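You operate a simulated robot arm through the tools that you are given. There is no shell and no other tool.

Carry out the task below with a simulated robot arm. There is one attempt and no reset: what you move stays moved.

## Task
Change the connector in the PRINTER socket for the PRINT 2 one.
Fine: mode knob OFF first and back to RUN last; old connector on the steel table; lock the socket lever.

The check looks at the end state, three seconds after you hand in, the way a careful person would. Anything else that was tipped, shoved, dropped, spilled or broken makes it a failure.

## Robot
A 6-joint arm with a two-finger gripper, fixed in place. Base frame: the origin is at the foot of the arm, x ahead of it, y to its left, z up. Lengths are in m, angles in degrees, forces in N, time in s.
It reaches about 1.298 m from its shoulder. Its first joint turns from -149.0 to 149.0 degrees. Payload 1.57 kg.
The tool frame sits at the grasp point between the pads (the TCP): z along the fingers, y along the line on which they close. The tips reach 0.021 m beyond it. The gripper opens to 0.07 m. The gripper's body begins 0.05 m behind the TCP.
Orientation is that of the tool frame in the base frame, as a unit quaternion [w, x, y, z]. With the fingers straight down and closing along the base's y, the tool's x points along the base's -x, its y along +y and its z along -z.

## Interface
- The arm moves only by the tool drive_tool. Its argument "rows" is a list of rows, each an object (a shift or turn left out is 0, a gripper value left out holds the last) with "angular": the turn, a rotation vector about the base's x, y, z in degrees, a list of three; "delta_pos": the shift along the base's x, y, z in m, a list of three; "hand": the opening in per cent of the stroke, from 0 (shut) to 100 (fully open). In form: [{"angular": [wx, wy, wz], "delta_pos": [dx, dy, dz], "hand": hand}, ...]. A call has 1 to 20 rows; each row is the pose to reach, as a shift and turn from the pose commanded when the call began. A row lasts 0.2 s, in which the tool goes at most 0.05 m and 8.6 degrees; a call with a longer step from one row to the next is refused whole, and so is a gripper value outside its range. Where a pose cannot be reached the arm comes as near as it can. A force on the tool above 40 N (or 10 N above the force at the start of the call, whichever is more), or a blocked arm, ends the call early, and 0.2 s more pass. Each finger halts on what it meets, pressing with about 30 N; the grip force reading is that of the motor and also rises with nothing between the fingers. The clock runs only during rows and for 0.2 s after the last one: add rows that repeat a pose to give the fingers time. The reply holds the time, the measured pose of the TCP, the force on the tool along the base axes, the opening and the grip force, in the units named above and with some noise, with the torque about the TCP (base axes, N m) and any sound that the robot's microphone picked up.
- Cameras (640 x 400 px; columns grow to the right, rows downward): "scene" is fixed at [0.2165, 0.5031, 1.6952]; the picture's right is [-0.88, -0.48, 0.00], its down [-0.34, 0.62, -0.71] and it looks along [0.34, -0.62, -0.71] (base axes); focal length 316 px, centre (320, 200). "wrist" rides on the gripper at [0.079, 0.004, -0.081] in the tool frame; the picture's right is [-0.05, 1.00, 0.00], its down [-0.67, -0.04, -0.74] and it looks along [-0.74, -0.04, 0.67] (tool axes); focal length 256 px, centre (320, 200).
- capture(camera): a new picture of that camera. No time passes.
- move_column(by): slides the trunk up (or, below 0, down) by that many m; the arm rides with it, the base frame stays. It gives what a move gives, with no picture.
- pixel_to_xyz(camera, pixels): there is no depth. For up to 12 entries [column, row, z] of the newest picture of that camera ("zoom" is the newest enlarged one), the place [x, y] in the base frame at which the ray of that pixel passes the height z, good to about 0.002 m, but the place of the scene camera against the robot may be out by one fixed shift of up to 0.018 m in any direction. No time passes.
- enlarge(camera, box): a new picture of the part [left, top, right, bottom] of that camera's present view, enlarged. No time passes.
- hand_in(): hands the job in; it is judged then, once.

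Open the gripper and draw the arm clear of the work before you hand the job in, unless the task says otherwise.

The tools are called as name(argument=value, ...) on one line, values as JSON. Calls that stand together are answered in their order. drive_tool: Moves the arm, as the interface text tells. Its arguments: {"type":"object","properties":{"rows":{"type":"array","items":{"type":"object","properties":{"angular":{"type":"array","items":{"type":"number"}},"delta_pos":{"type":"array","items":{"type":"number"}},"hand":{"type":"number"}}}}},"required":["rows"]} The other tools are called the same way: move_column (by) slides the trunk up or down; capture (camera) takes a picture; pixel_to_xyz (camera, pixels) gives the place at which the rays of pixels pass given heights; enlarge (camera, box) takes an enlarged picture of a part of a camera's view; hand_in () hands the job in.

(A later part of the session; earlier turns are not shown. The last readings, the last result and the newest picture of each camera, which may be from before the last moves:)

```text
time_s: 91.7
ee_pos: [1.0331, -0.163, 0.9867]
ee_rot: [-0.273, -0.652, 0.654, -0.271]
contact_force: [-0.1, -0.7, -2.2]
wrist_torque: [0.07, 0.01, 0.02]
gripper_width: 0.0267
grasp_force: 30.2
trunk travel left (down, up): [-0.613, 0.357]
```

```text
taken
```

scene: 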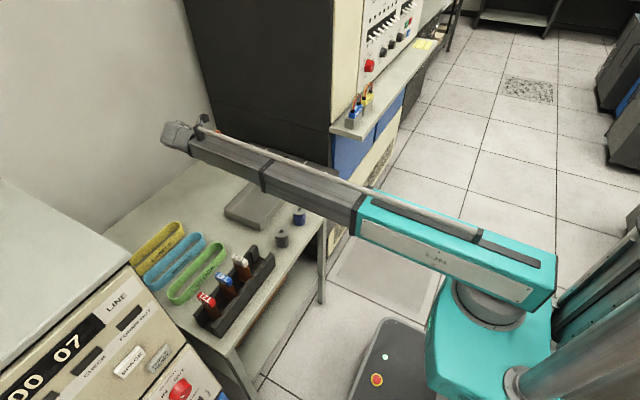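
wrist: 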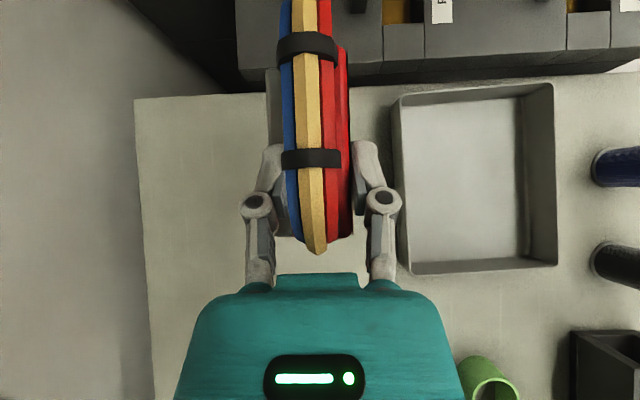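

The spot is free: connector between the table's far edge (col ~145) and the tray (col ~400). I lower 80 mm and measure the table height from the expansion.

move_column(by=-0.08)

capture(camera="wrist")

enlarge(camera="scene", box=[100, 80, 340, 230])

```text
time_s: 92.9
ee_pos: [1.0324, -0.1627, 0.9067]
ee_rot: [-0.272, -0.652, 0.654, -0.271]
contact_force: [0.2, 0.5, -3.1]
wrist_torque: [0.08, -0.02, 0.01]
gripper_width: 0.0267
grasp_force: 29.8
trunk travel left (down, up): [-0.533, 0.437]
```

```text
taken
```

wrist: 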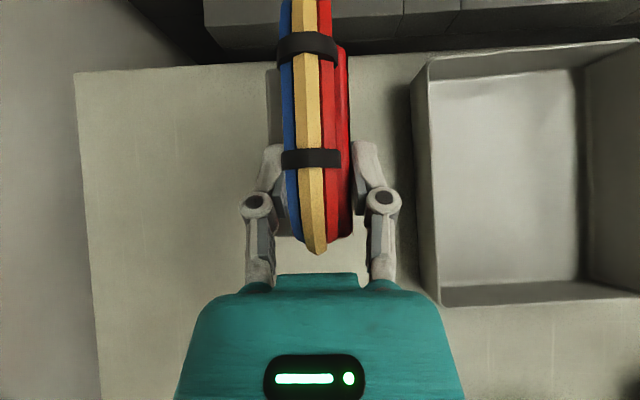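

```text
2.67 times, centred on (220, 155) of scene
```

zoom: 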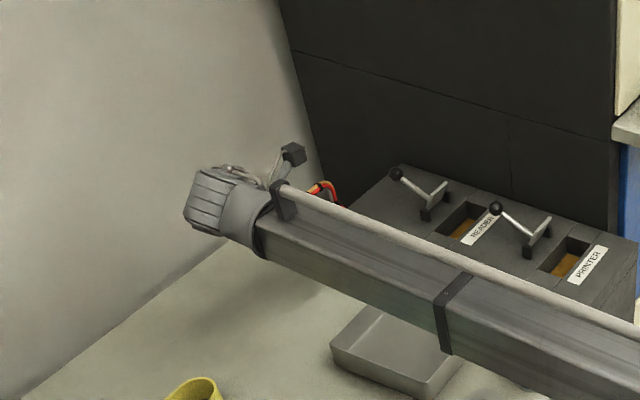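

Table height comes out around 0.75. I lower 50 mm, then in small steps watching for the weight to come off.

move_column(by=-0.05)

move_column(by=-0.01)

capture(camera="wrist")

```text
time_s: 93.8
ee_pos: [1.0333, -0.1633, 0.8566]
ee_rot: [-0.272, -0.652, 0.653, -0.272]
contact_force: [-0.1, 0.0, -3.8]
wrist_torque: [0.05, -0.02, 0.0]
gripper_width: 0.0264
grasp_force: 30.0
trunk travel left (down, up): [-0.483, 0.487]
```

```text
time_s: 94.4
ee_pos: [1.0341, -0.162, 0.8468]
ee_rot: [-0.271, -0.653, 0.653, -0.271]
contact_force: [0.6, -0.6, -2.8]
wrist_torque: [0.07, 0.04, 0.03]
gripper_width: 0.0269
grasp_force: 30.4
trunk travel left (down, up): [-0.473, 0.497]
```

```text
taken
```

wrist: 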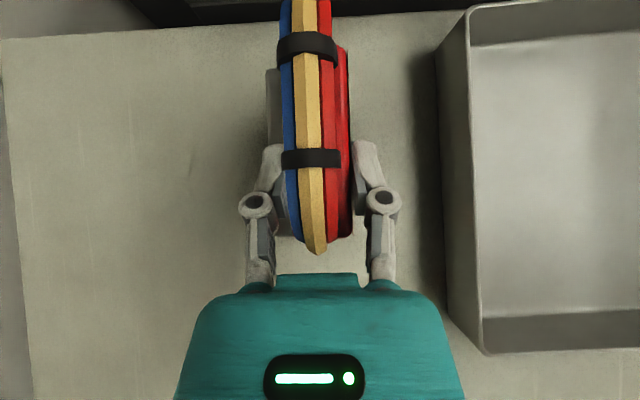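

Table z refines to ≈0.756; still hanging free (-2.8 N). I go down in 6 mm steps.

move_column(by=-0.008)

move_column(by=-0.006)

```text
time_s: 95.0
ee_pos: [1.0342, -0.1619, 0.8377]
ee_rot: [-0.273, -0.652, 0.653, -0.272]
contact_force: [1.1, 0.8, -3.0]
wrist_torque: [0.04, 0.03, -0.01]
gripper_width: 0.0266
grasp_force: 29.9
trunk travel left (down, up): [-0.465, 0.505]
```

```text
time_s: 95.5
ee_pos: [1.0328, -0.1615, 0.8325]
ee_rot: [-0.272, -0.652, 0.653, -0.271]
contact_force: [0.0, 0.1, -2.6]
wrist_torque: [0.04, -0.02, 0.0]
gripper_width: 0.0267
grasp_force: 29.4
trunk travel left (down, up): [-0.459, 0.511]
```

Still hanging (-2.6 N at z=0.8325). I continue in 5 mm steps.

move_column(by=-0.005)

move_column(by=-0.004)

```text
time_s: 96.1
ee_pos: [1.0321, -0.1633, 0.8267]
ee_rot: [-0.272, -0.652, 0.654, -0.271]
contact_force: [-1.5, -0.3, -2.6]
wrist_torque: [0.09, 0.02, -0.01]
gripper_width: 0.0268
grasp_force: 30.2
trunk travel left (down, up): [-0.454, 0.516]
```

```text
time_s: 96.6
ee_pos: [1.0325, -0.1631, 0.8266]
ee_rot: [-0.272, -0.652, 0.653, -0.274]
contact_force: [7.5, -0.9, 17.9]
wrist_torque: [-0.09, -0.15, 0.06]
gripper_width: 0.0267
grasp_force: 30.3
trunk travel left (down, up): [-0.45, 0.52]
```

It has touched down (17.9 N up). I unload by 3 mm and then open the fingers just enough to release.

move_column(by=0.003)

drive_tool(rows=[{"hand": 45}, {"hand": 50}, {"hand": 55}, {"hand": 60}, {"hand": 64}, {"hand": 64}])

capture(camera="wrist")

```text
time_s: 97.1
ee_pos: [1.0325, -0.1636, 0.8248]
ee_rot: [-0.272, -0.652, 0.654, -0.27]
contact_force: [-0.2, -0.8, -1.4]
wrist_torque: [-0.07, 0.03, -0.04]
gripper_width: 0.0267
grasp_force: 29.7
trunk travel left (down, up): [-0.453, 0.517]
```

```text
time_s: 98.5
ee_pos: [1.0324, -0.1626, 0.8272]
ee_rot: [-0.272, -0.652, 0.653, -0.272]
contact_force: [-0.5, -1.0, 0.5]
wrist_torque: [0.03, -0.01, 0.02]
gripper_width: 0.0449
grasp_force: 0.1
trunk travel left (down, up): [-0.453, 0.517]
```

```text
taken
```

wrist: 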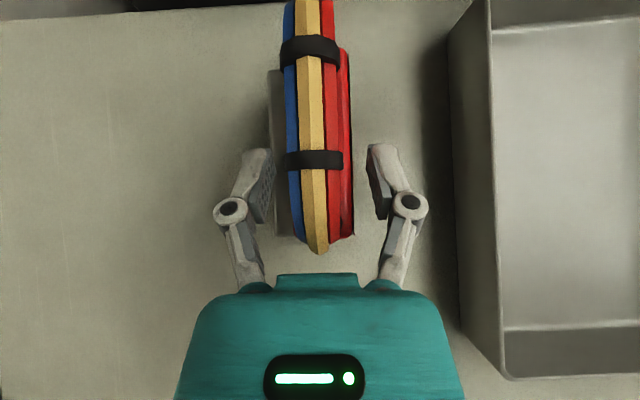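

PRINT 1 stands upright on the table. I raise straight up, well clear of the loop.

move_column(by=0.1)

capture(camera="wrist")

move_column(by=0.15)

capture(camera="scene")

```text
time_s: 99.8
ee_pos: [1.0326, -0.1629, 0.9264]
ee_rot: [-0.272, -0.652, 0.653, -0.272]
contact_force: [0.6, 0.4, 1.2]
wrist_torque: [0.0, -0.03, 0.0]
gripper_width: 0.0445
grasp_force: 0.1
trunk travel left (down, up): [-0.553, 0.417]
```

```text
taken
```

wrist: 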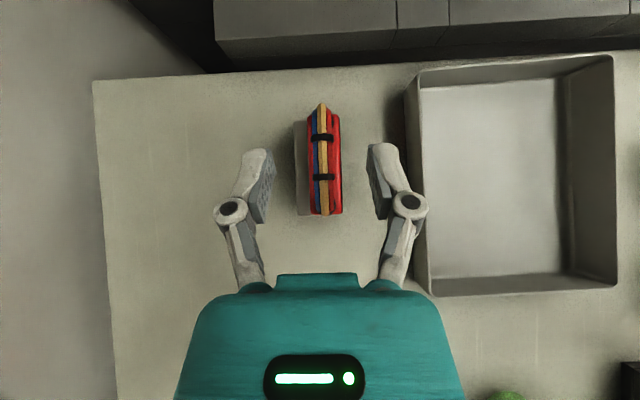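

```text
time_s: 101.6
ee_pos: [1.0327, -0.1627, 1.0774]
ee_rot: [-0.272, -0.653, 0.653, -0.272]
contact_force: [0.3, -0.7, 0.4]
wrist_torque: [-0.01, 0.0, -0.01]
gripper_width: 0.0451
grasp_force: 0.1
trunk travel left (down, up): [-0.703, 0.267]
```

```text
taken
```

scene: 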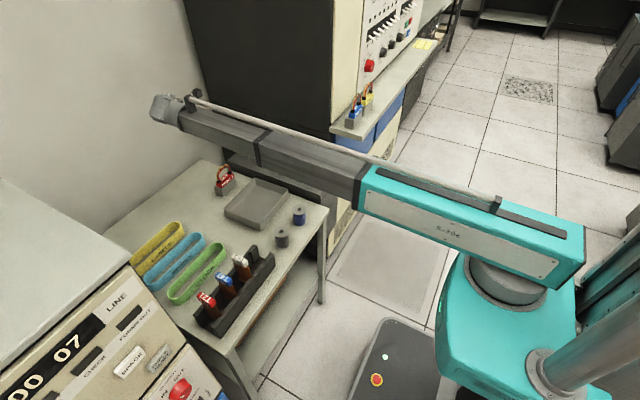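

PRINT 1 stands on the steel table at scene (225,180), nothing else disturbed. Now I raise the trunk and travel to a viewpoint beside PRINT 2 on the shelf.

move_column(by=0.18)

drive_tool(rows=[{"delta_pos": [-0.03, 0, 0], "hand": 64}, {"delta_pos": [-0.07, 0, 0]}, {"delta_pos": [-0.112, -0.005, 0]}, {"delta_pos": [-0.154, -0.015, 0]}, {"delta_pos": [-0.196, -0.03, 0]}, {"delta_pos": [-0.237, -0.05, 0]}, {"delta_pos": [-0.275, -0.075, 0]}, {"delta_pos": [-0.312, -0.1, 0]}, {"delta_pos": [-0.347, -0.13, 0]}, {"delta_pos": [-0.38, -0.16, 0]}, {"delta_pos": [-0.41, -0.19, 0]}, {"delta_pos": [-0.428, -0.22, 0]}, {"delta_pos": [-0.428, -0.25, 0]}, {"delta_pos": [-0.428, -0.25, 0]}])

capture(camera="wrist")

capture(camera="scene")

```text
time_s: 103.6
ee_pos: [1.0321, -0.1628, 1.2569]
ee_rot: [-0.272, -0.652, 0.654, -0.272]
contact_force: [0.0, -1.0, -0.2]
wrist_torque: [0.0, 0.03, -0.01]
gripper_width: 0.0444
grasp_force: 0.0
trunk travel left (down, up): [-0.883, 0.087]
```

```text
time_s: 106.6
ee_pos: [0.606, -0.4122, 1.2572]
ee_rot: [-0.272, -0.652, 0.653, -0.271]
contact_force: [0.2, 0.5, 0.9]
wrist_torque: [-0.02, -0.03, 0.03]
gripper_width: 0.0449
grasp_force: 0.0
trunk travel left (down, up): [-0.883, 0.087]
```

```text
taken
```

wrist: 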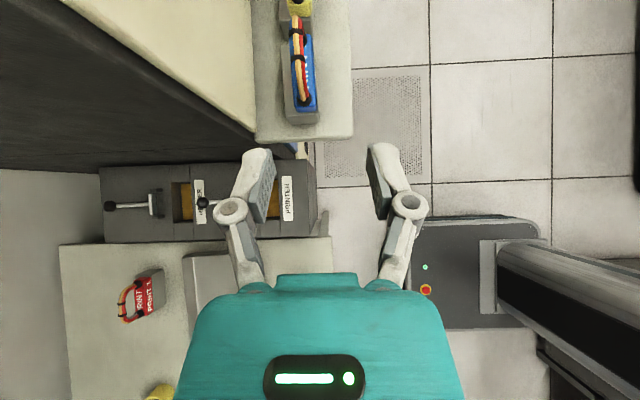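

```text
taken
```

scene: 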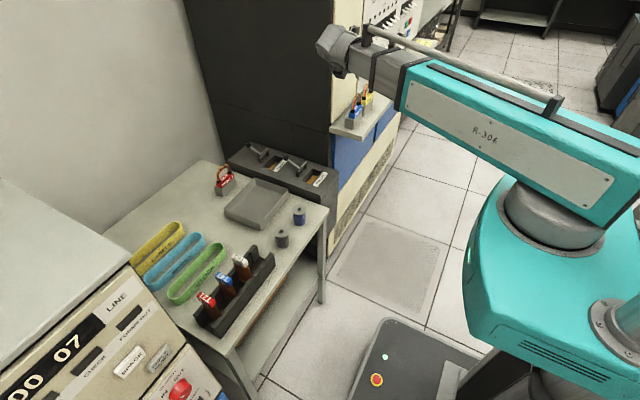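

PRINT 2 is visible at wrist (302,80). I enlarge it and query its outline.

enlarge(camera="wrist", box=[245, 0, 365, 145])

pixel_to_xyz(camera="wrist", pixels=[[300, 110, 1.07], [300, 110, 1.1], [300, 40, 1.07], [300, 40, 1.1], [320, 110, 1.07], [320, 110, 1.1], [320, 40, 1.07], [320, 40, 1.1]])

```text
2.76 times, centred on (305, 72) of wrist
```

zoom: 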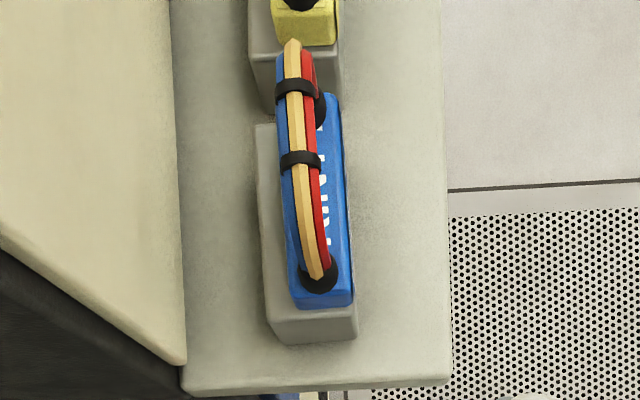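

```text
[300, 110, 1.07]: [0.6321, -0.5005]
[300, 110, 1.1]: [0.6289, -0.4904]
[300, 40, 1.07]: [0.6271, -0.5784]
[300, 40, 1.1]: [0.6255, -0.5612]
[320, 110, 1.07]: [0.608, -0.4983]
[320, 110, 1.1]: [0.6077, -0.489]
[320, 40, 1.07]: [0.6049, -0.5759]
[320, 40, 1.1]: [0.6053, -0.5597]
```

I need PRINT 2's height more precisely, so I enlarge tighter here and then compare after lowering the camera.

enlarge(camera="wrist", box=[270, 80, 340, 130])

enlarge(camera="wrist", box=[265, 0, 345, 60])

```text
8.00 times, centred on (305, 105) of wrist
```

zoom: 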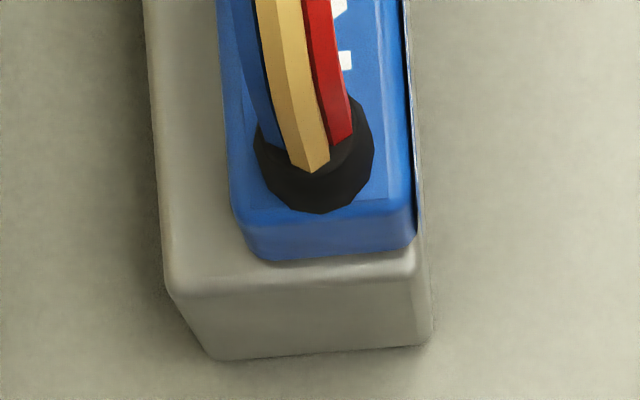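

```text
6.67 times, centred on (305, 30) of wrist
```

zoom: 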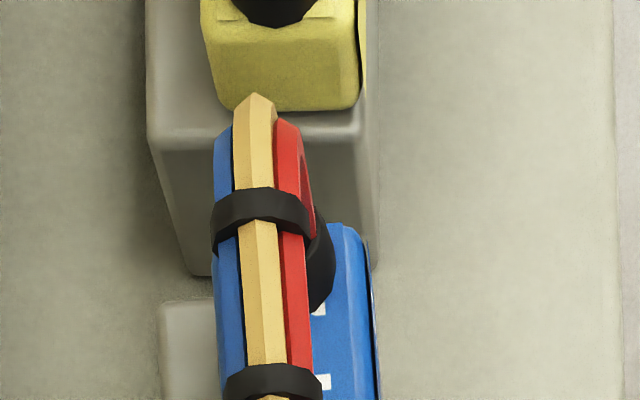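

From the widths: block top ≈1.045, shelf ≈0.997, cap top ≈1.065. I query the corner rays at those heights to get position and yaw.

pixel_to_xyz(camera="wrist", pixels=[[286.25, 116.25, 1.045], [317.25, 114, 1.045], [280.7, 45, 1.045], [316.9, 110.6, 1.045], [296.25, 112.25, 1.045], [294.4, 106.9, 1.065], [316.5, 105, 1.065], [307.2, 33.75, 1.065], [311.7, 39, 1.065], [291.5, 124.6, 0.997], [319, 123.1, 0.997]])

```text
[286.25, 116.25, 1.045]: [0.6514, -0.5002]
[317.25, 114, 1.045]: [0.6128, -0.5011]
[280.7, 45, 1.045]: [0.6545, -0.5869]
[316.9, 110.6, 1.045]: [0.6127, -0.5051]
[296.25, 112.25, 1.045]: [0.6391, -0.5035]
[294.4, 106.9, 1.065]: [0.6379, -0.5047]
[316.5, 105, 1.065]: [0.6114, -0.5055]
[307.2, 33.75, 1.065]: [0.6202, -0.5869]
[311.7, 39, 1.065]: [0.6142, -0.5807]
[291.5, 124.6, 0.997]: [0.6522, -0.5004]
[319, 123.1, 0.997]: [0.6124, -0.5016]
```

PRINT 2: block x 0.6126–0.652, +y end y=-0.5005, yaw ≈ +2°; the cap's centre line is at x≈0.626. I move above it with a matching +2° yaw, opening 45 mm.

drive_tool(rows=[{"delta_pos": [0.005, -0.03, 0], "angular": [0, 0, 0.5], "hand": 64}, {"delta_pos": [0.01, -0.06, 0], "angular": [0, 0, 1.0]}, {"delta_pos": [0.015, -0.09, 0], "angular": [0, 0, 1.5]}, {"delta_pos": [0.0202, -0.1183, 0], "angular": [0, 0, 2.0]}, {"delta_pos": [0.0202, -0.1183, 0], "angular": [0, 0, 2.0]}, {"delta_pos": [0.0202, -0.1183, 0], "angular": [0, 0, 2.0]}])

move_column(by=-0.08)

capture(camera="wrist")

enlarge(camera="scene", box=[310, 20, 430, 150])

```text
time_s: 108.0
ee_pos: [0.6249, -0.5299, 1.256]
ee_rot: [0.268, 0.663, -0.642, 0.277]
contact_force: [0.5, -0.4, -0.5]
wrist_torque: [-0.01, 0.02, 0.01]
gripper_width: 0.0446
grasp_force: 0.1
trunk travel left (down, up): [-0.883, 0.087]
```

```text
time_s: 109.2
ee_pos: [0.6252, -0.5308, 1.177]
ee_rot: [0.267, 0.664, -0.642, 0.276]
contact_force: [0.2, -0.5, -0.2]
wrist_torque: [0.0, 0.0, -0.02]
gripper_width: 0.0449
grasp_force: 0.0
trunk travel left (down, up): [-0.803, 0.167]
```

```text
taken
```

wrist: 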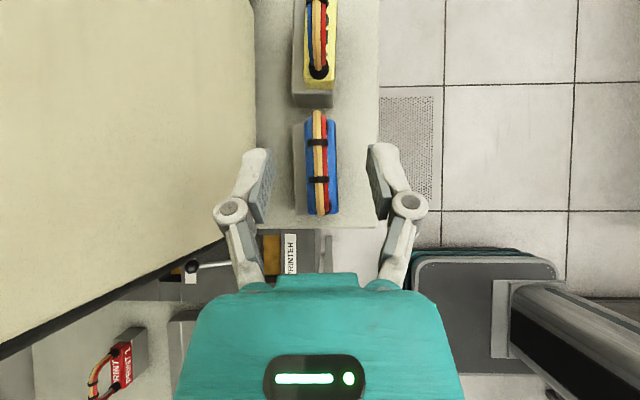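

```text
3.08 times, centred on (370, 85) of scene
```

zoom: 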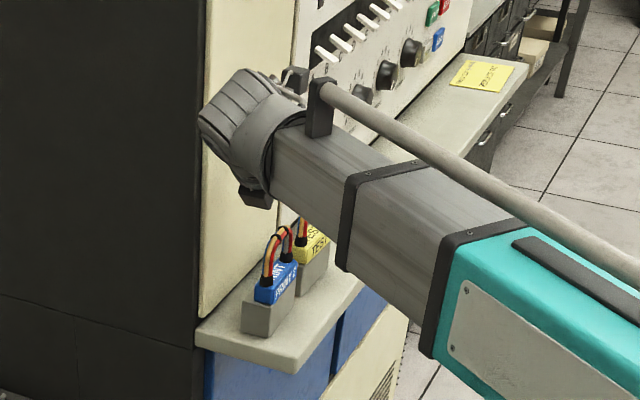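

PRINT 2 is centred between the fingers. I enlarge to verify the yaw and centring, then descend.

enlarge(camera="wrist", box=[270, 90, 370, 230])

pixel_to_xyz(camera="wrist", pixels=[[305.5, 205, 1.065], [338, 205, 1.065], [304, 135, 1.065], [336, 135, 1.065]])

```text
2.86 times, centred on (320, 160) of wrist
```

zoom: 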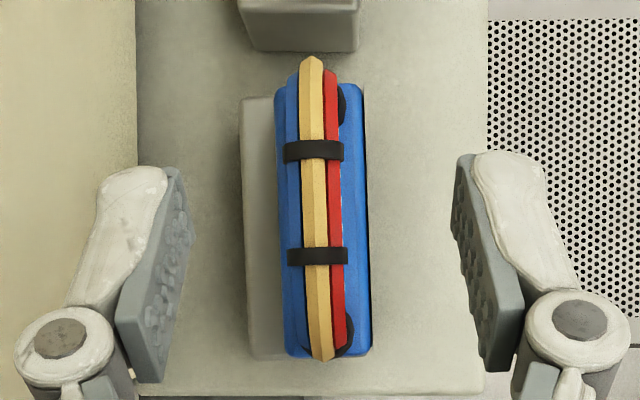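

```text
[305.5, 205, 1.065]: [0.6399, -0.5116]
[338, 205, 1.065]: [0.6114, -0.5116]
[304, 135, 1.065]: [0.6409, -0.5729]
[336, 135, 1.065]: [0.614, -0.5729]
```

Centre line at TCP is x≈0.626, yaw matches. I nudge +1 mm in x and descend to just above the grip height.

drive_tool(rows=[{"delta_pos": [0.001, 0, 0]}, {"delta_pos": [0.001, 0, 0]}])

move_column(by=-0.095)

capture(camera="wrist")

enlarge(camera="scene", box=[310, 20, 430, 150])

```text
time_s: 109.8
ee_pos: [0.6274, -0.5307, 1.1772]
ee_rot: [0.267, 0.664, -0.642, 0.276]
contact_force: [0.3, 0.7, 0.5]
wrist_torque: [0.03, 0.0, -0.01]
gripper_width: 0.0446
grasp_force: 0.1
trunk travel left (down, up): [-0.803, 0.167]
```

```text
time_s: 111.0
ee_pos: [0.6265, -0.5303, 1.0818]
ee_rot: [0.267, 0.664, -0.642, 0.276]
contact_force: [-0.1, -0.1, -0.1]
wrist_torque: [0.02, -0.01, -0.03]
gripper_width: 0.0446
grasp_force: 0.0
trunk travel left (down, up): [-0.708, 0.262]
```

```text
taken
```

wrist: 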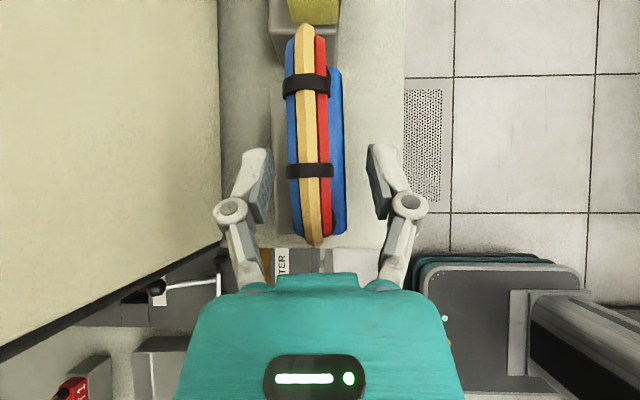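

```text
3.08 times, centred on (370, 85) of scene
```

zoom: 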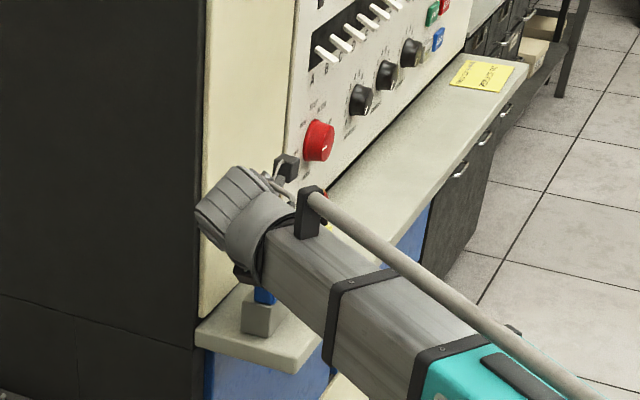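

This view matches PRINT 1's at 19 mm above its grip height. I lower 15 mm, then approach in small steps until the tip just feels the ledge.

move_column(by=-0.015)

move_column(by=-0.003)

capture(camera="wrist")

```text
time_s: 111.7
ee_pos: [0.6258, -0.5292, 1.0663]
ee_rot: [0.267, 0.664, -0.642, 0.276]
contact_force: [-0.7, -0.3, 0.0]
wrist_torque: [0.03, 0.03, 0.01]
gripper_width: 0.0449
grasp_force: 0.1
trunk travel left (down, up): [-0.693, 0.277]
```

```text
time_s: 112.2
ee_pos: [0.6251, -0.529, 1.0639]
ee_rot: [0.267, 0.664, -0.642, 0.276]
contact_force: [-0.4, -0.2, 0.2]
wrist_torque: [0.05, -0.01, -0.01]
gripper_width: 0.0448
grasp_force: 0.1
trunk travel left (down, up): [-0.69, 0.28]
```

```text
taken
```

wrist: 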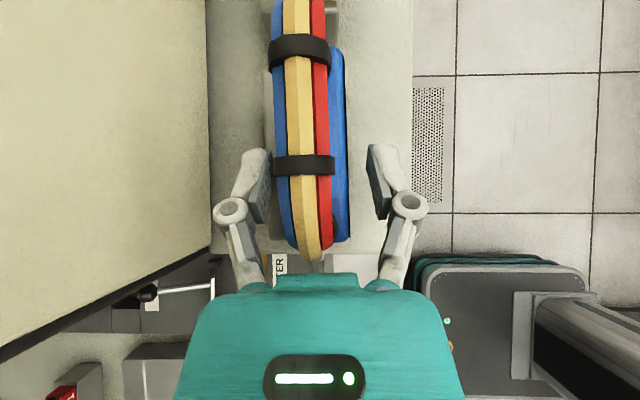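

The view now matches PRINT 1's grip picture (cap end at row ~46). I close on the cap.

drive_tool(rows=[{"hand": 50}, {"hand": 40}, {"hand": 30}, {"hand": 20}, {"hand": 0}, {"hand": 0}, {"hand": 0}])

capture(camera="wrist")

```text
time_s: 113.8
ee_pos: [0.6246, -0.5298, 1.066]
ee_rot: [0.267, 0.663, -0.642, 0.277]
contact_force: [-6.9, 1.5, 15.4]
wrist_torque: [-0.36, 0.21, -0.2]
gripper_width: 0.0267
grasp_force: 29.9
trunk travel left (down, up): [-0.69, 0.28]
```

```text
taken
```

wrist: 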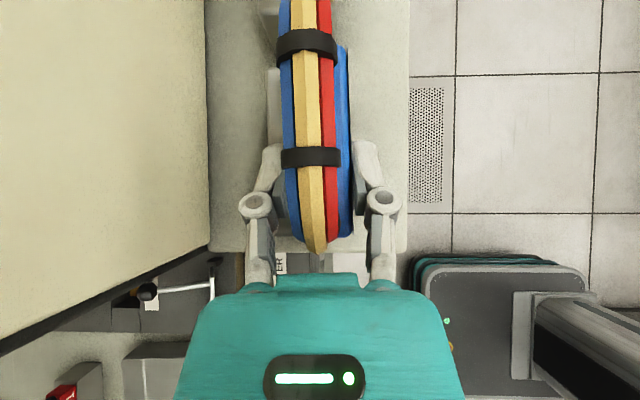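

PRINT 2 is gripped at 0.0267 m, held the same way as PRINT 1 was. I lift it 60 mm straight up and check.

move_column(by=0.02)

move_column(by=0.05)

capture(camera="wrist")

enlarge(camera="wrist", box=[250, 0, 390, 260])

```text
time_s: 114.5
ee_pos: [0.6251, -0.53, 1.0838]
ee_rot: [0.267, 0.664, -0.642, 0.276]
contact_force: [-0.1, 0.3, -2.8]
wrist_torque: [0.07, 0.01, 0.01]
gripper_width: 0.0268
grasp_force: 29.8
trunk travel left (down, up): [-0.71, 0.26]
```

```text
time_s: 115.4
ee_pos: [0.6264, -0.5307, 1.1325]
ee_rot: [0.267, 0.664, -0.642, 0.277]
contact_force: [0.3, -0.9, -3.4]
wrist_torque: [0.06, 0.0, -0.01]
gripper_width: 0.0267
grasp_force: 29.9
trunk travel left (down, up): [-0.76, 0.21]
```

```text
taken
```

wrist: 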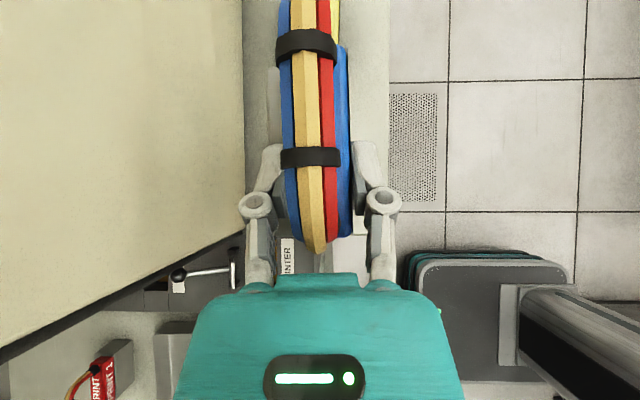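

```text
1.54 times, centred on (320, 130) of wrist
```

zoom: 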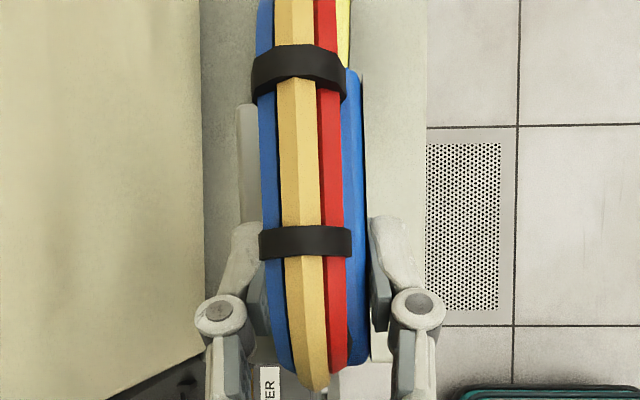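

Held identically to PRINT 1 (tie bands at rows 43/157 vs 45/158 before). I carry it off the shelf toward the PRINTER socket, removing the 2° yaw.

drive_tool(rows=[{"delta_pos": [0, 0.03, 0], "angular": [0, 0, 0], "hand": 0}, {"delta_pos": [0, 0.065, 0], "angular": [0, 0, -0.5]}, {"delta_pos": [0, 0.1, 0], "angular": [0, 0, -1.0]}, {"delta_pos": [0.01, 0.135, 0], "angular": [0, 0, -1.5]}, {"delta_pos": [0.035, 0.16, 0], "angular": [0, 0, -2.0]}, {"delta_pos": [0.07, 0.16, 0], "angular": [0, 0, -2.0]}, {"delta_pos": [0.1055, 0.16, 0], "angular": [0, 0, -2.0]}, {"delta_pos": [0.1055, 0.16, 0], "angular": [0, 0, -2.0]}, {"delta_pos": [0.1055, 0.16, 0], "angular": [0, 0, -2.0]}])

move_column(by=-0.08)

drive_tool(rows=[{"delta_pos": [0, 0, 0]}])

capture(camera="wrist")

capture(camera="scene")

```text
time_s: 117.4
ee_pos: [0.7315, -0.3716, 1.1331]
ee_rot: [-0.272, -0.652, 0.653, -0.272]
contact_force: [-0.5, -0.1, -2.6]
wrist_torque: [0.05, 0.04, 0.02]
gripper_width: 0.0268
grasp_force: 29.7
trunk travel left (down, up): [-0.76, 0.21]
```

```text
time_s: 118.6
ee_pos: [0.7309, -0.3725, 1.0533]
ee_rot: [-0.272, -0.652, 0.654, -0.272]
contact_force: [0.3, -0.5, -2.7]
wrist_torque: [0.04, 0.04, 0.02]
gripper_width: 0.0269
grasp_force: 30.0
trunk travel left (down, up): [-0.68, 0.29]
```

```text
time_s: 119.0
ee_pos: [0.7322, -0.3731, 1.0538]
ee_rot: [-0.273, -0.652, 0.654, -0.272]
contact_force: [-0.9, 0.3, -3.4]
wrist_torque: [0.02, 0.02, 0.02]
gripper_width: 0.0269
grasp_force: 29.9
trunk travel left (down, up): [-0.68, 0.29]
```

```text
taken
```

wrist: 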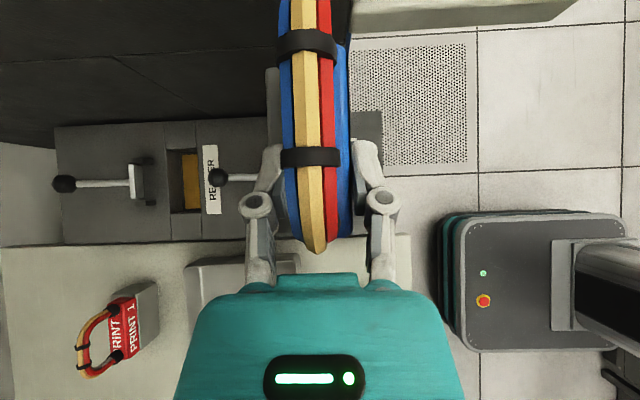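

```text
taken
```

scene: 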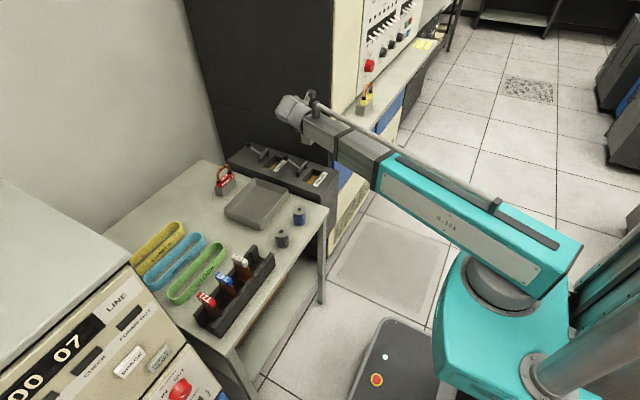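

Average reading is (0.7315,-0.3724) against PRINT 1's in-socket grip pose (0.7316,-0.3711). I correct y by +1.3 mm and take several readings.

drive_tool(rows=[{"delta_pos": [0.0001, 0.0013, 0], "hand": 0}, {"delta_pos": [0.0001, 0.0013, 0]}])

move_column(by=-0.15)

drive_tool(rows=[{"delta_pos": [0, 0, 0]}])

drive_tool(rows=[{"delta_pos": [0, 0, 0]}])

drive_tool(rows=[{"delta_pos": [0, 0, 0]}])

capture(camera="wrist")

enlarge(camera="scene", box=[240, 90, 350, 200])

```text
time_s: 119.6
ee_pos: [0.7306, -0.3718, 1.0531]
ee_rot: [-0.273, -0.652, 0.653, -0.271]
contact_force: [0.9, 0.8, -3.2]
wrist_torque: [0.04, 0.01, -0.01]
gripper_width: 0.0268
grasp_force: 30.3
trunk travel left (down, up): [-0.68, 0.29]
```

```text
time_s: 121.3
ee_pos: [0.731, -0.3702, 0.9048]
ee_rot: [-0.272, -0.652, 0.654, -0.271]
contact_force: [-0.2, -0.2, -3.6]
wrist_torque: [0.04, 0.02, 0.01]
gripper_width: 0.0267
grasp_force: 29.7
trunk travel left (down, up): [-0.53, 0.44]
```

```text
time_s: 121.7
ee_pos: [0.7309, -0.3709, 0.9037]
ee_rot: [-0.271, -0.653, 0.653, -0.271]
contact_force: [-0.4, -0.9, -4.1]
wrist_torque: [0.05, 0.0, 0.02]
gripper_width: 0.0269
grasp_force: 30.3
trunk travel left (down, up): [-0.53, 0.44]
```

```text
time_s: 122.1
ee_pos: [0.7305, -0.3714, 0.904]
ee_rot: [-0.273, -0.652, 0.654, -0.271]
contact_force: [0.0, -0.3, -3.0]
wrist_torque: [0.04, 0.02, 0.01]
gripper_width: 0.0268
grasp_force: 29.9
trunk travel left (down, up): [-0.53, 0.44]
```

```text
time_s: 122.5
ee_pos: [0.7301, -0.3708, 0.9046]
ee_rot: [-0.272, -0.652, 0.653, -0.272]
contact_force: [0.7, -0.4, -2.5]
wrist_torque: [0.08, -0.02, 0.02]
gripper_width: 0.0267
grasp_force: 30.2
trunk travel left (down, up): [-0.53, 0.44]
```

```text
taken
```

wrist: 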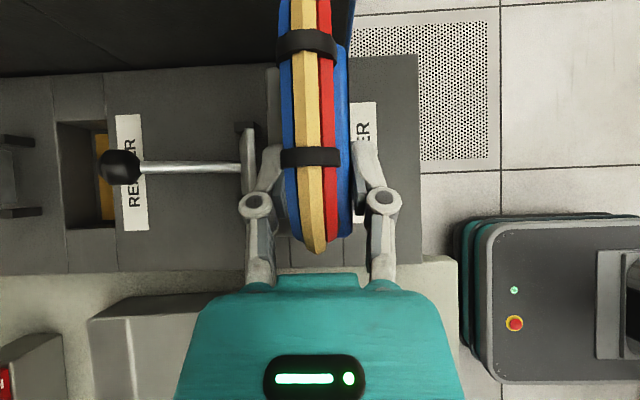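

```text
3.64 times, centred on (295, 145) of scene
```

zoom: 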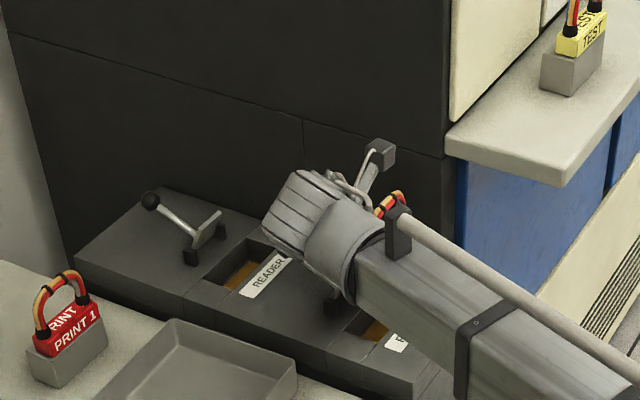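

Average is now (0.7306,-0.3710); I add +1.0 mm in x to match, then lower to just above the socket mouth.

drive_tool(rows=[{"delta_pos": [0.001, 0, 0], "hand": 0}, {"delta_pos": [0.001, 0, 0]}])

move_column(by=-0.043)

drive_tool(rows=[{"delta_pos": [0, 0, 0]}])

drive_tool(rows=[{"delta_pos": [0, 0, 0]}])

capture(camera="wrist")

enlarge(camera="wrist", box=[240, 20, 400, 290])

```text
time_s: 123.1
ee_pos: [0.7318, -0.3715, 0.9032]
ee_rot: [-0.272, -0.652, 0.654, -0.271]
contact_force: [0.4, 0.9, -3.0]
wrist_torque: [0.04, 0.0, 0.01]
gripper_width: 0.0267
grasp_force: 30.4
trunk travel left (down, up): [-0.53, 0.44]
```

```text
time_s: 124.0
ee_pos: [0.732, -0.3714, 0.8598]
ee_rot: [-0.272, -0.652, 0.653, -0.272]
contact_force: [-0.4, -0.4, -3.7]
wrist_torque: [0.0, 0.02, -0.02]
gripper_width: 0.0267
grasp_force: 29.7
trunk travel left (down, up): [-0.487, 0.483]
```

```text
time_s: 124.4
ee_pos: [0.7329, -0.3708, 0.8612]
ee_rot: [-0.272, -0.652, 0.653, -0.272]
contact_force: [-0.1, -0.7, -3.1]
wrist_torque: [0.03, 0.01, -0.02]
gripper_width: 0.0269
grasp_force: 29.7
trunk travel left (down, up): [-0.487, 0.483]
```

```text
time_s: 124.8
ee_pos: [0.7315, -0.371, 0.8608]
ee_rot: [-0.273, -0.652, 0.653, -0.272]
contact_force: [0.3, -0.8, -3.3]
wrist_torque: [0.04, 0.04, 0.01]
gripper_width: 0.0264
grasp_force: 30.1
trunk travel left (down, up): [-0.487, 0.483]
```

```text
taken
```

wrist: 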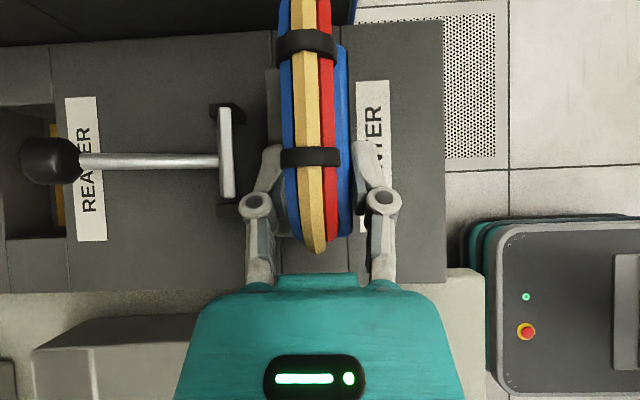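

```text
1.48 times, centred on (320, 155) of wrist
```

zoom: 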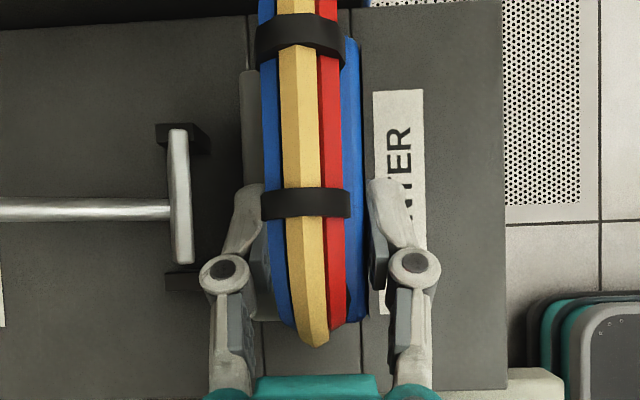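

Average (0.732,-0.371) matches the target within 0.5 mm. I lower in small steps, watching for contact at the socket mouth.

move_column(by=-0.006)

move_column(by=-0.004)

move_column(by=-0.003)

```text
time_s: 125.3
ee_pos: [0.7316, -0.3712, 0.8548]
ee_rot: [-0.272, -0.652, 0.653, -0.271]
contact_force: [0.4, -0.5, -2.6]
wrist_torque: [0.04, 0.01, -0.02]
gripper_width: 0.0267
grasp_force: 29.8
trunk travel left (down, up): [-0.481, 0.489]
```

```text
time_s: 125.8
ee_pos: [0.7315, -0.3707, 0.8499]
ee_rot: [-0.272, -0.652, 0.653, -0.272]
contact_force: [-0.7, -0.5, -2.3]
wrist_torque: [0.03, 0.0, -0.02]
gripper_width: 0.0268
grasp_force: 30.3
trunk travel left (down, up): [-0.477, 0.493]
```

```text
time_s: 126.4
ee_pos: [0.7324, -0.3716, 0.848]
ee_rot: [-0.272, -0.652, 0.654, -0.271]
contact_force: [-0.1, 0.5, -3.3]
wrist_torque: [0.03, 0.03, -0.02]
gripper_width: 0.0263
grasp_force: 29.8
trunk travel left (down, up): [-0.474, 0.496]
```

No contact yet at z=0.848. I continue down in 4 mm steps.

move_column(by=-0.004)

move_column(by=-0.004)

```text
time_s: 126.9
ee_pos: [0.7323, -0.3709, 0.8442]
ee_rot: [-0.273, -0.652, 0.653, -0.272]
contact_force: [-0.2, 0.8, -3.7]
wrist_torque: [0.04, 0.02, 0.01]
gripper_width: 0.0266
grasp_force: 29.8
trunk travel left (down, up): [-0.47, 0.5]
```

```text
time_s: 127.4
ee_pos: [0.7323, -0.3714, 0.8403]
ee_rot: [-0.273, -0.652, 0.654, -0.271]
contact_force: [0.2, 0.0, -3.3]
wrist_torque: [0.1, -0.06, 0.0]
gripper_width: 0.0266
grasp_force: 30.4
trunk travel left (down, up): [-0.466, 0.504]
```

It is entering the socket without contact. I continue toward the seated height (~0.830).

move_column(by=-0.004)

move_column(by=-0.003)

move_column(by=-0.002)

```text
time_s: 128.0
ee_pos: [0.7322, -0.3725, 0.835]
ee_rot: [-0.273, -0.651, 0.654, -0.271]
contact_force: [0.3, -0.1, -3.4]
wrist_torque: [0.05, 0.0, 0.03]
gripper_width: 0.0265
grasp_force: 29.8
trunk travel left (down, up): [-0.462, 0.508]
```

```text
time_s: 128.5
ee_pos: [0.7318, -0.3699, 0.8325]
ee_rot: [-0.272, -0.652, 0.654, -0.271]
contact_force: [1.0, 0.4, -2.6]
wrist_torque: [0.06, -0.03, 0.01]
gripper_width: 0.0266
grasp_force: 30.0
trunk travel left (down, up): [-0.459, 0.511]
```

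```text
time_s: 129.0
ee_pos: [0.7297, -0.3714, 0.832]
ee_rot: [-0.272, -0.653, 0.653, -0.273]
contact_force: [1.9, 0.4, 8.2]
wrist_torque: [-0.55, -0.22, 0.02]
gripper_width: 0.0267
grasp_force: 30.4
trunk travel left (down, up): [-0.457, 0.513]
```

Contact begins at z=0.832 (11 N), the expected seating depth. I press 2 mm more to seat it fully.

move_column(by=-0.002)

capture(camera="wrist")

enlarge(camera="scene", box=[270, 120, 350, 200])

```text
time_s: 129.5
ee_pos: [0.7307, -0.371, 0.8306]
ee_rot: [-0.272, -0.652, 0.652, -0.274]
contact_force: [10.1, -3.7, 33.8]
wrist_torque: [-0.59, -0.34, 0.11]
gripper_width: 0.0268
grasp_force: 29.8
trunk travel left (down, up): [-0.455, 0.515]
```

```text
taken
```

wrist: 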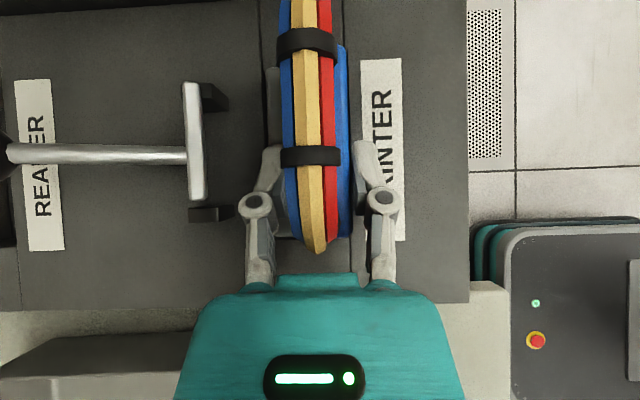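

```text
5.00 times, centred on (310, 160) of scene
```

zoom: 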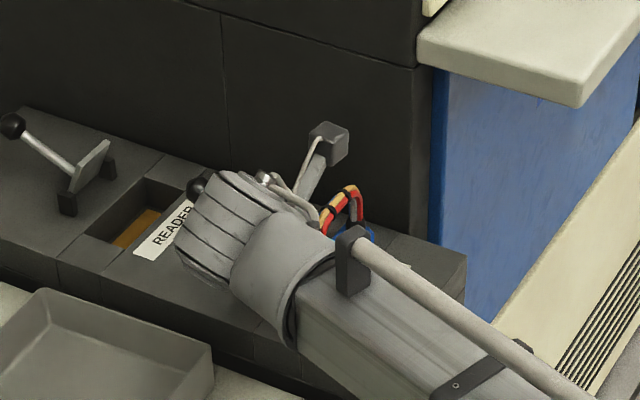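

It is fully seated (34 N, and this image matches PRINT 1's in-socket picture). I unload 3 mm... by raising 2 mm and opening the fingers to 45 mm.

move_column(by=0.002)

drive_tool(rows=[{"hand": 45}, {"hand": 50}, {"hand": 55}, {"hand": 60}, {"hand": 64}, {"hand": 64}])

move_column(by=0.1)

capture(camera="wrist")

```text
time_s: 130.0
ee_pos: [0.7302, -0.3706, 0.8301]
ee_rot: [-0.272, -0.652, 0.654, -0.272]
contact_force: [6.5, -2.7, 17.7]
wrist_torque: [-0.82, -0.25, 0.22]
gripper_width: 0.0266
grasp_force: 29.9
trunk travel left (down, up): [-0.457, 0.513]
```

```text
time_s: 131.4
ee_pos: [0.7321, -0.3718, 0.8295]
ee_rot: [-0.272, -0.652, 0.654, -0.272]
contact_force: [0.4, 1.0, -0.9]
wrist_torque: [0.02, 0.03, 0.0]
gripper_width: 0.0446
grasp_force: 0.1
trunk travel left (down, up): [-0.457, 0.513]
```

```text
time_s: 132.8
ee_pos: [0.7324, -0.3715, 0.9305]
ee_rot: [0.272, 0.653, -0.652, 0.272]
contact_force: [-0.1, -0.4, -0.1]
wrist_torque: [0.0, -0.01, -0.01]
gripper_width: 0.0447
grasp_force: 0.0
trunk travel left (down, up): [-0.557, 0.413]
```

```text
taken
```

wrist: 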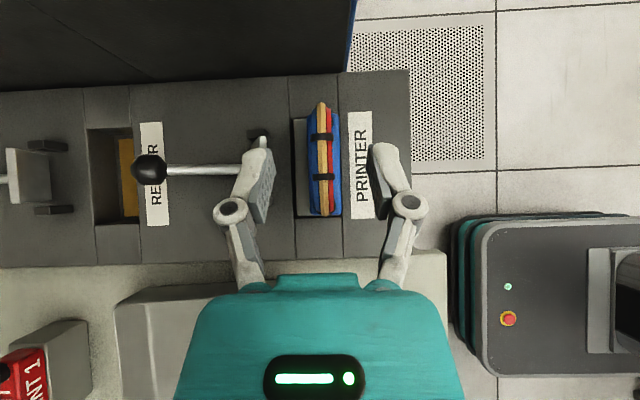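

PRINT 2 sits in the socket. I go back to the same viewpoint I used for PRINT 1 (y=-0.3017, z=0.9705) to compare seating height.

move_column(by=0.04)

drive_tool(rows=[{"delta_pos": [0, 0.025, 0], "hand": 100}, {"delta_pos": [0, 0.05, 0]}, {"delta_pos": [-0.0005, 0.0697, 0]}, {"delta_pos": [-0.0005, 0.0697, 0]}])

capture(camera="wrist")

enlarge(camera="wrist", box=[265, 30, 385, 150])

capture(camera="scene")

```text
time_s: 133.6
ee_pos: [0.7323, -0.3715, 0.9708]
ee_rot: [-0.272, -0.653, 0.653, -0.272]
contact_force: [-0.1, -0.3, -1.3]
wrist_torque: [0.05, -0.02, -0.01]
gripper_width: 0.0447
grasp_force: 0.1
trunk travel left (down, up): [-0.597, 0.373]
```

```text
time_s: 134.6
ee_pos: [0.732, -0.3019, 0.9706]
ee_rot: [0.271, 0.653, -0.653, 0.271]
contact_force: [0.9, 0.3, -0.3]
wrist_torque: [0.02, -0.03, -0.02]
gripper_width: 0.0698
grasp_force: 0.0
trunk travel left (down, up): [-0.597, 0.373]
```

```text
taken
```

wrist: 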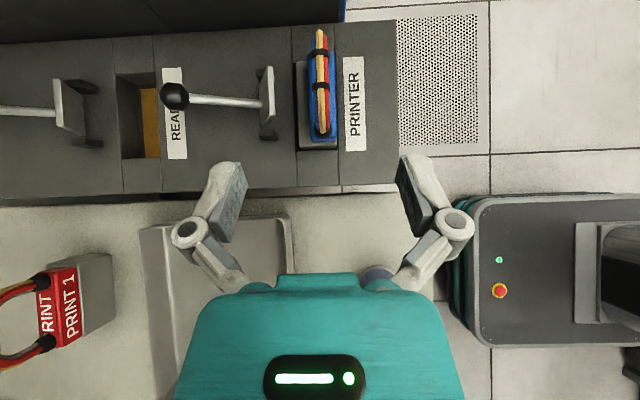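

```text
3.33 times, centred on (325, 90) of wrist
```

zoom: 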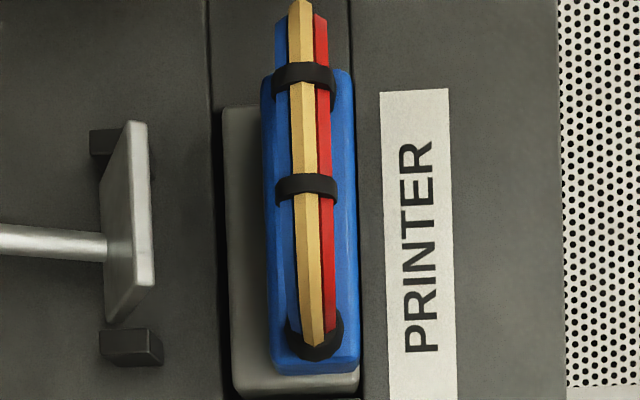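

```text
taken
```

scene: 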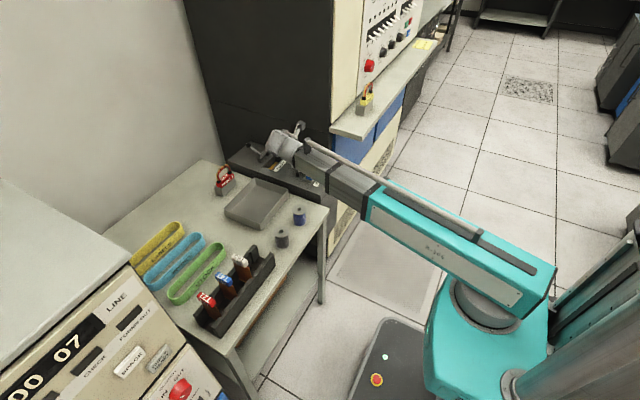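

PRINT 2 sits at the same depth as PRINT 1 did (block length 289 vs 288 px zoomed). Now the lever: I close the fingers and go to the +x side of the ball (x≈0.905), above it first.

drive_tool(rows=[{"delta_pos": [0.035, -0.015, 0], "hand": 60}, {"delta_pos": [0.07, -0.03, 0], "hand": 30}, {"delta_pos": [0.105, -0.045, 0], "hand": 0}, {"delta_pos": [0.14, -0.06, 0]}, {"delta_pos": [0.173, -0.079, 0]}, {"delta_pos": [0.173, -0.079, 0]}, {"delta_pos": [0.173, -0.079, 0]}, {"delta_pos": [0.173, -0.079, 0]}])

capture(camera="wrist")

```text
time_s: 136.4
ee_pos: [0.9053, -0.3811, 0.972]
ee_rot: [-0.272, -0.652, 0.653, -0.272]
contact_force: [0.2, -0.1, -0.6]
wrist_torque: [0.01, -0.02, -0.04]
gripper_width: 0.0002
grasp_force: 28.4
trunk travel left (down, up): [-0.597, 0.373]
```

```text
taken
```

wrist: 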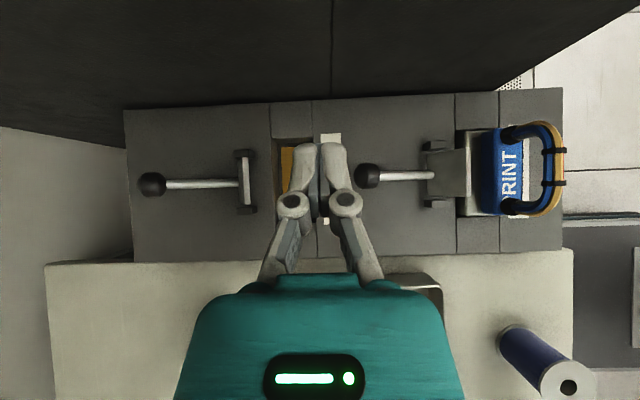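

The ball is at (367,176). I confirm its position before lowering.

pixel_to_xyz(camera="wrist", pixels=[[367, 176, 0.852], [367, 176, 0.845], [380, 176, 0.852]])

move_column(by=-0.06)

capture(camera="wrist")

```text
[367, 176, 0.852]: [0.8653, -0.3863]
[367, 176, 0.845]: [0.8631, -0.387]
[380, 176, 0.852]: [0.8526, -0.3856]
```

```text
time_s: 137.4
ee_pos: [0.9033, -0.3806, 0.9098]
ee_rot: [-0.272, -0.652, 0.653, -0.272]
contact_force: [0.4, 0.1, -0.5]
wrist_torque: [0.03, 0.02, 0.02]
gripper_width: 0.0
grasp_force: 28.3
trunk travel left (down, up): [-0.537, 0.433]
```

```text
taken
```

wrist: 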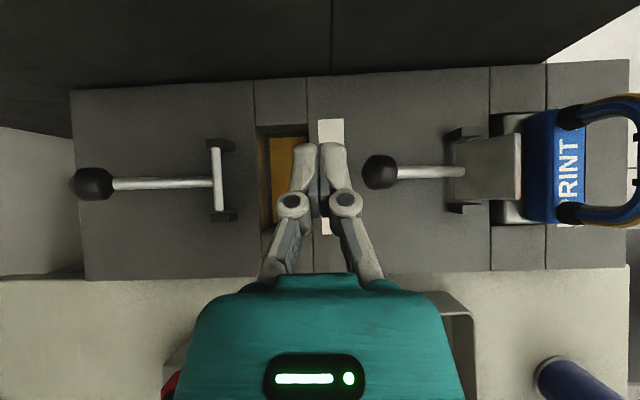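

Ball at x≈0.865, well to the -x side of the fingers. I lower to ball height and start pushing toward -x.

move_column(by=-0.053)

drive_tool(rows=[{"delta_pos": [-0.008, 0, 0], "hand": 0}, {"delta_pos": [-0.016, 0, 0]}, {"delta_pos": [-0.023, 0, 0]}, {"delta_pos": [-0.03, 0, 0]}, {"delta_pos": [-0.03, 0, 0]}])

capture(camera="wrist")

```text
time_s: 138.3
ee_pos: [0.9044, -0.3802, 0.8573]
ee_rot: [-0.273, -0.652, 0.653, -0.272]
contact_force: [0.0, -0.5, 0.4]
wrist_torque: [-0.03, 0.0, 0.0]
gripper_width: 0.0001
grasp_force: 28.8
trunk travel left (down, up): [-0.484, 0.486]
```

```text
time_s: 139.2
ee_pos: [0.8897, -0.3817, 0.859]
ee_rot: [0.27, 0.654, -0.65, 0.277]
contact_force: [7.8, 0.9, 2.8]
wrist_torque: [0.0, -0.03, 0.04]
gripper_width: 0.0
grasp_force: 28.5
trunk travel left (down, up): [-0.484, 0.486]
stopped in row 4: the force on the tool passed its limit at 48 N (the readings are from after the stop); the commanded pose is now the measured one
```

```text
taken
```

wrist: 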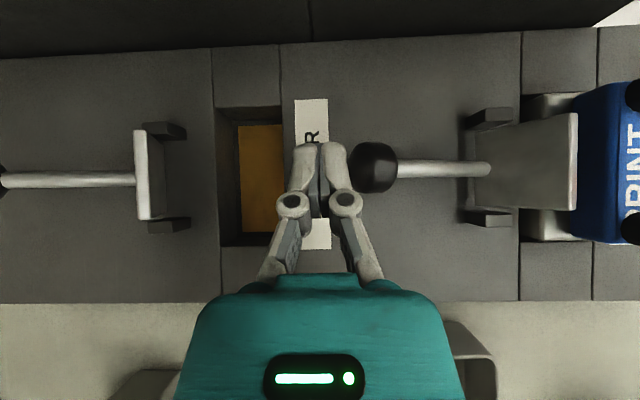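

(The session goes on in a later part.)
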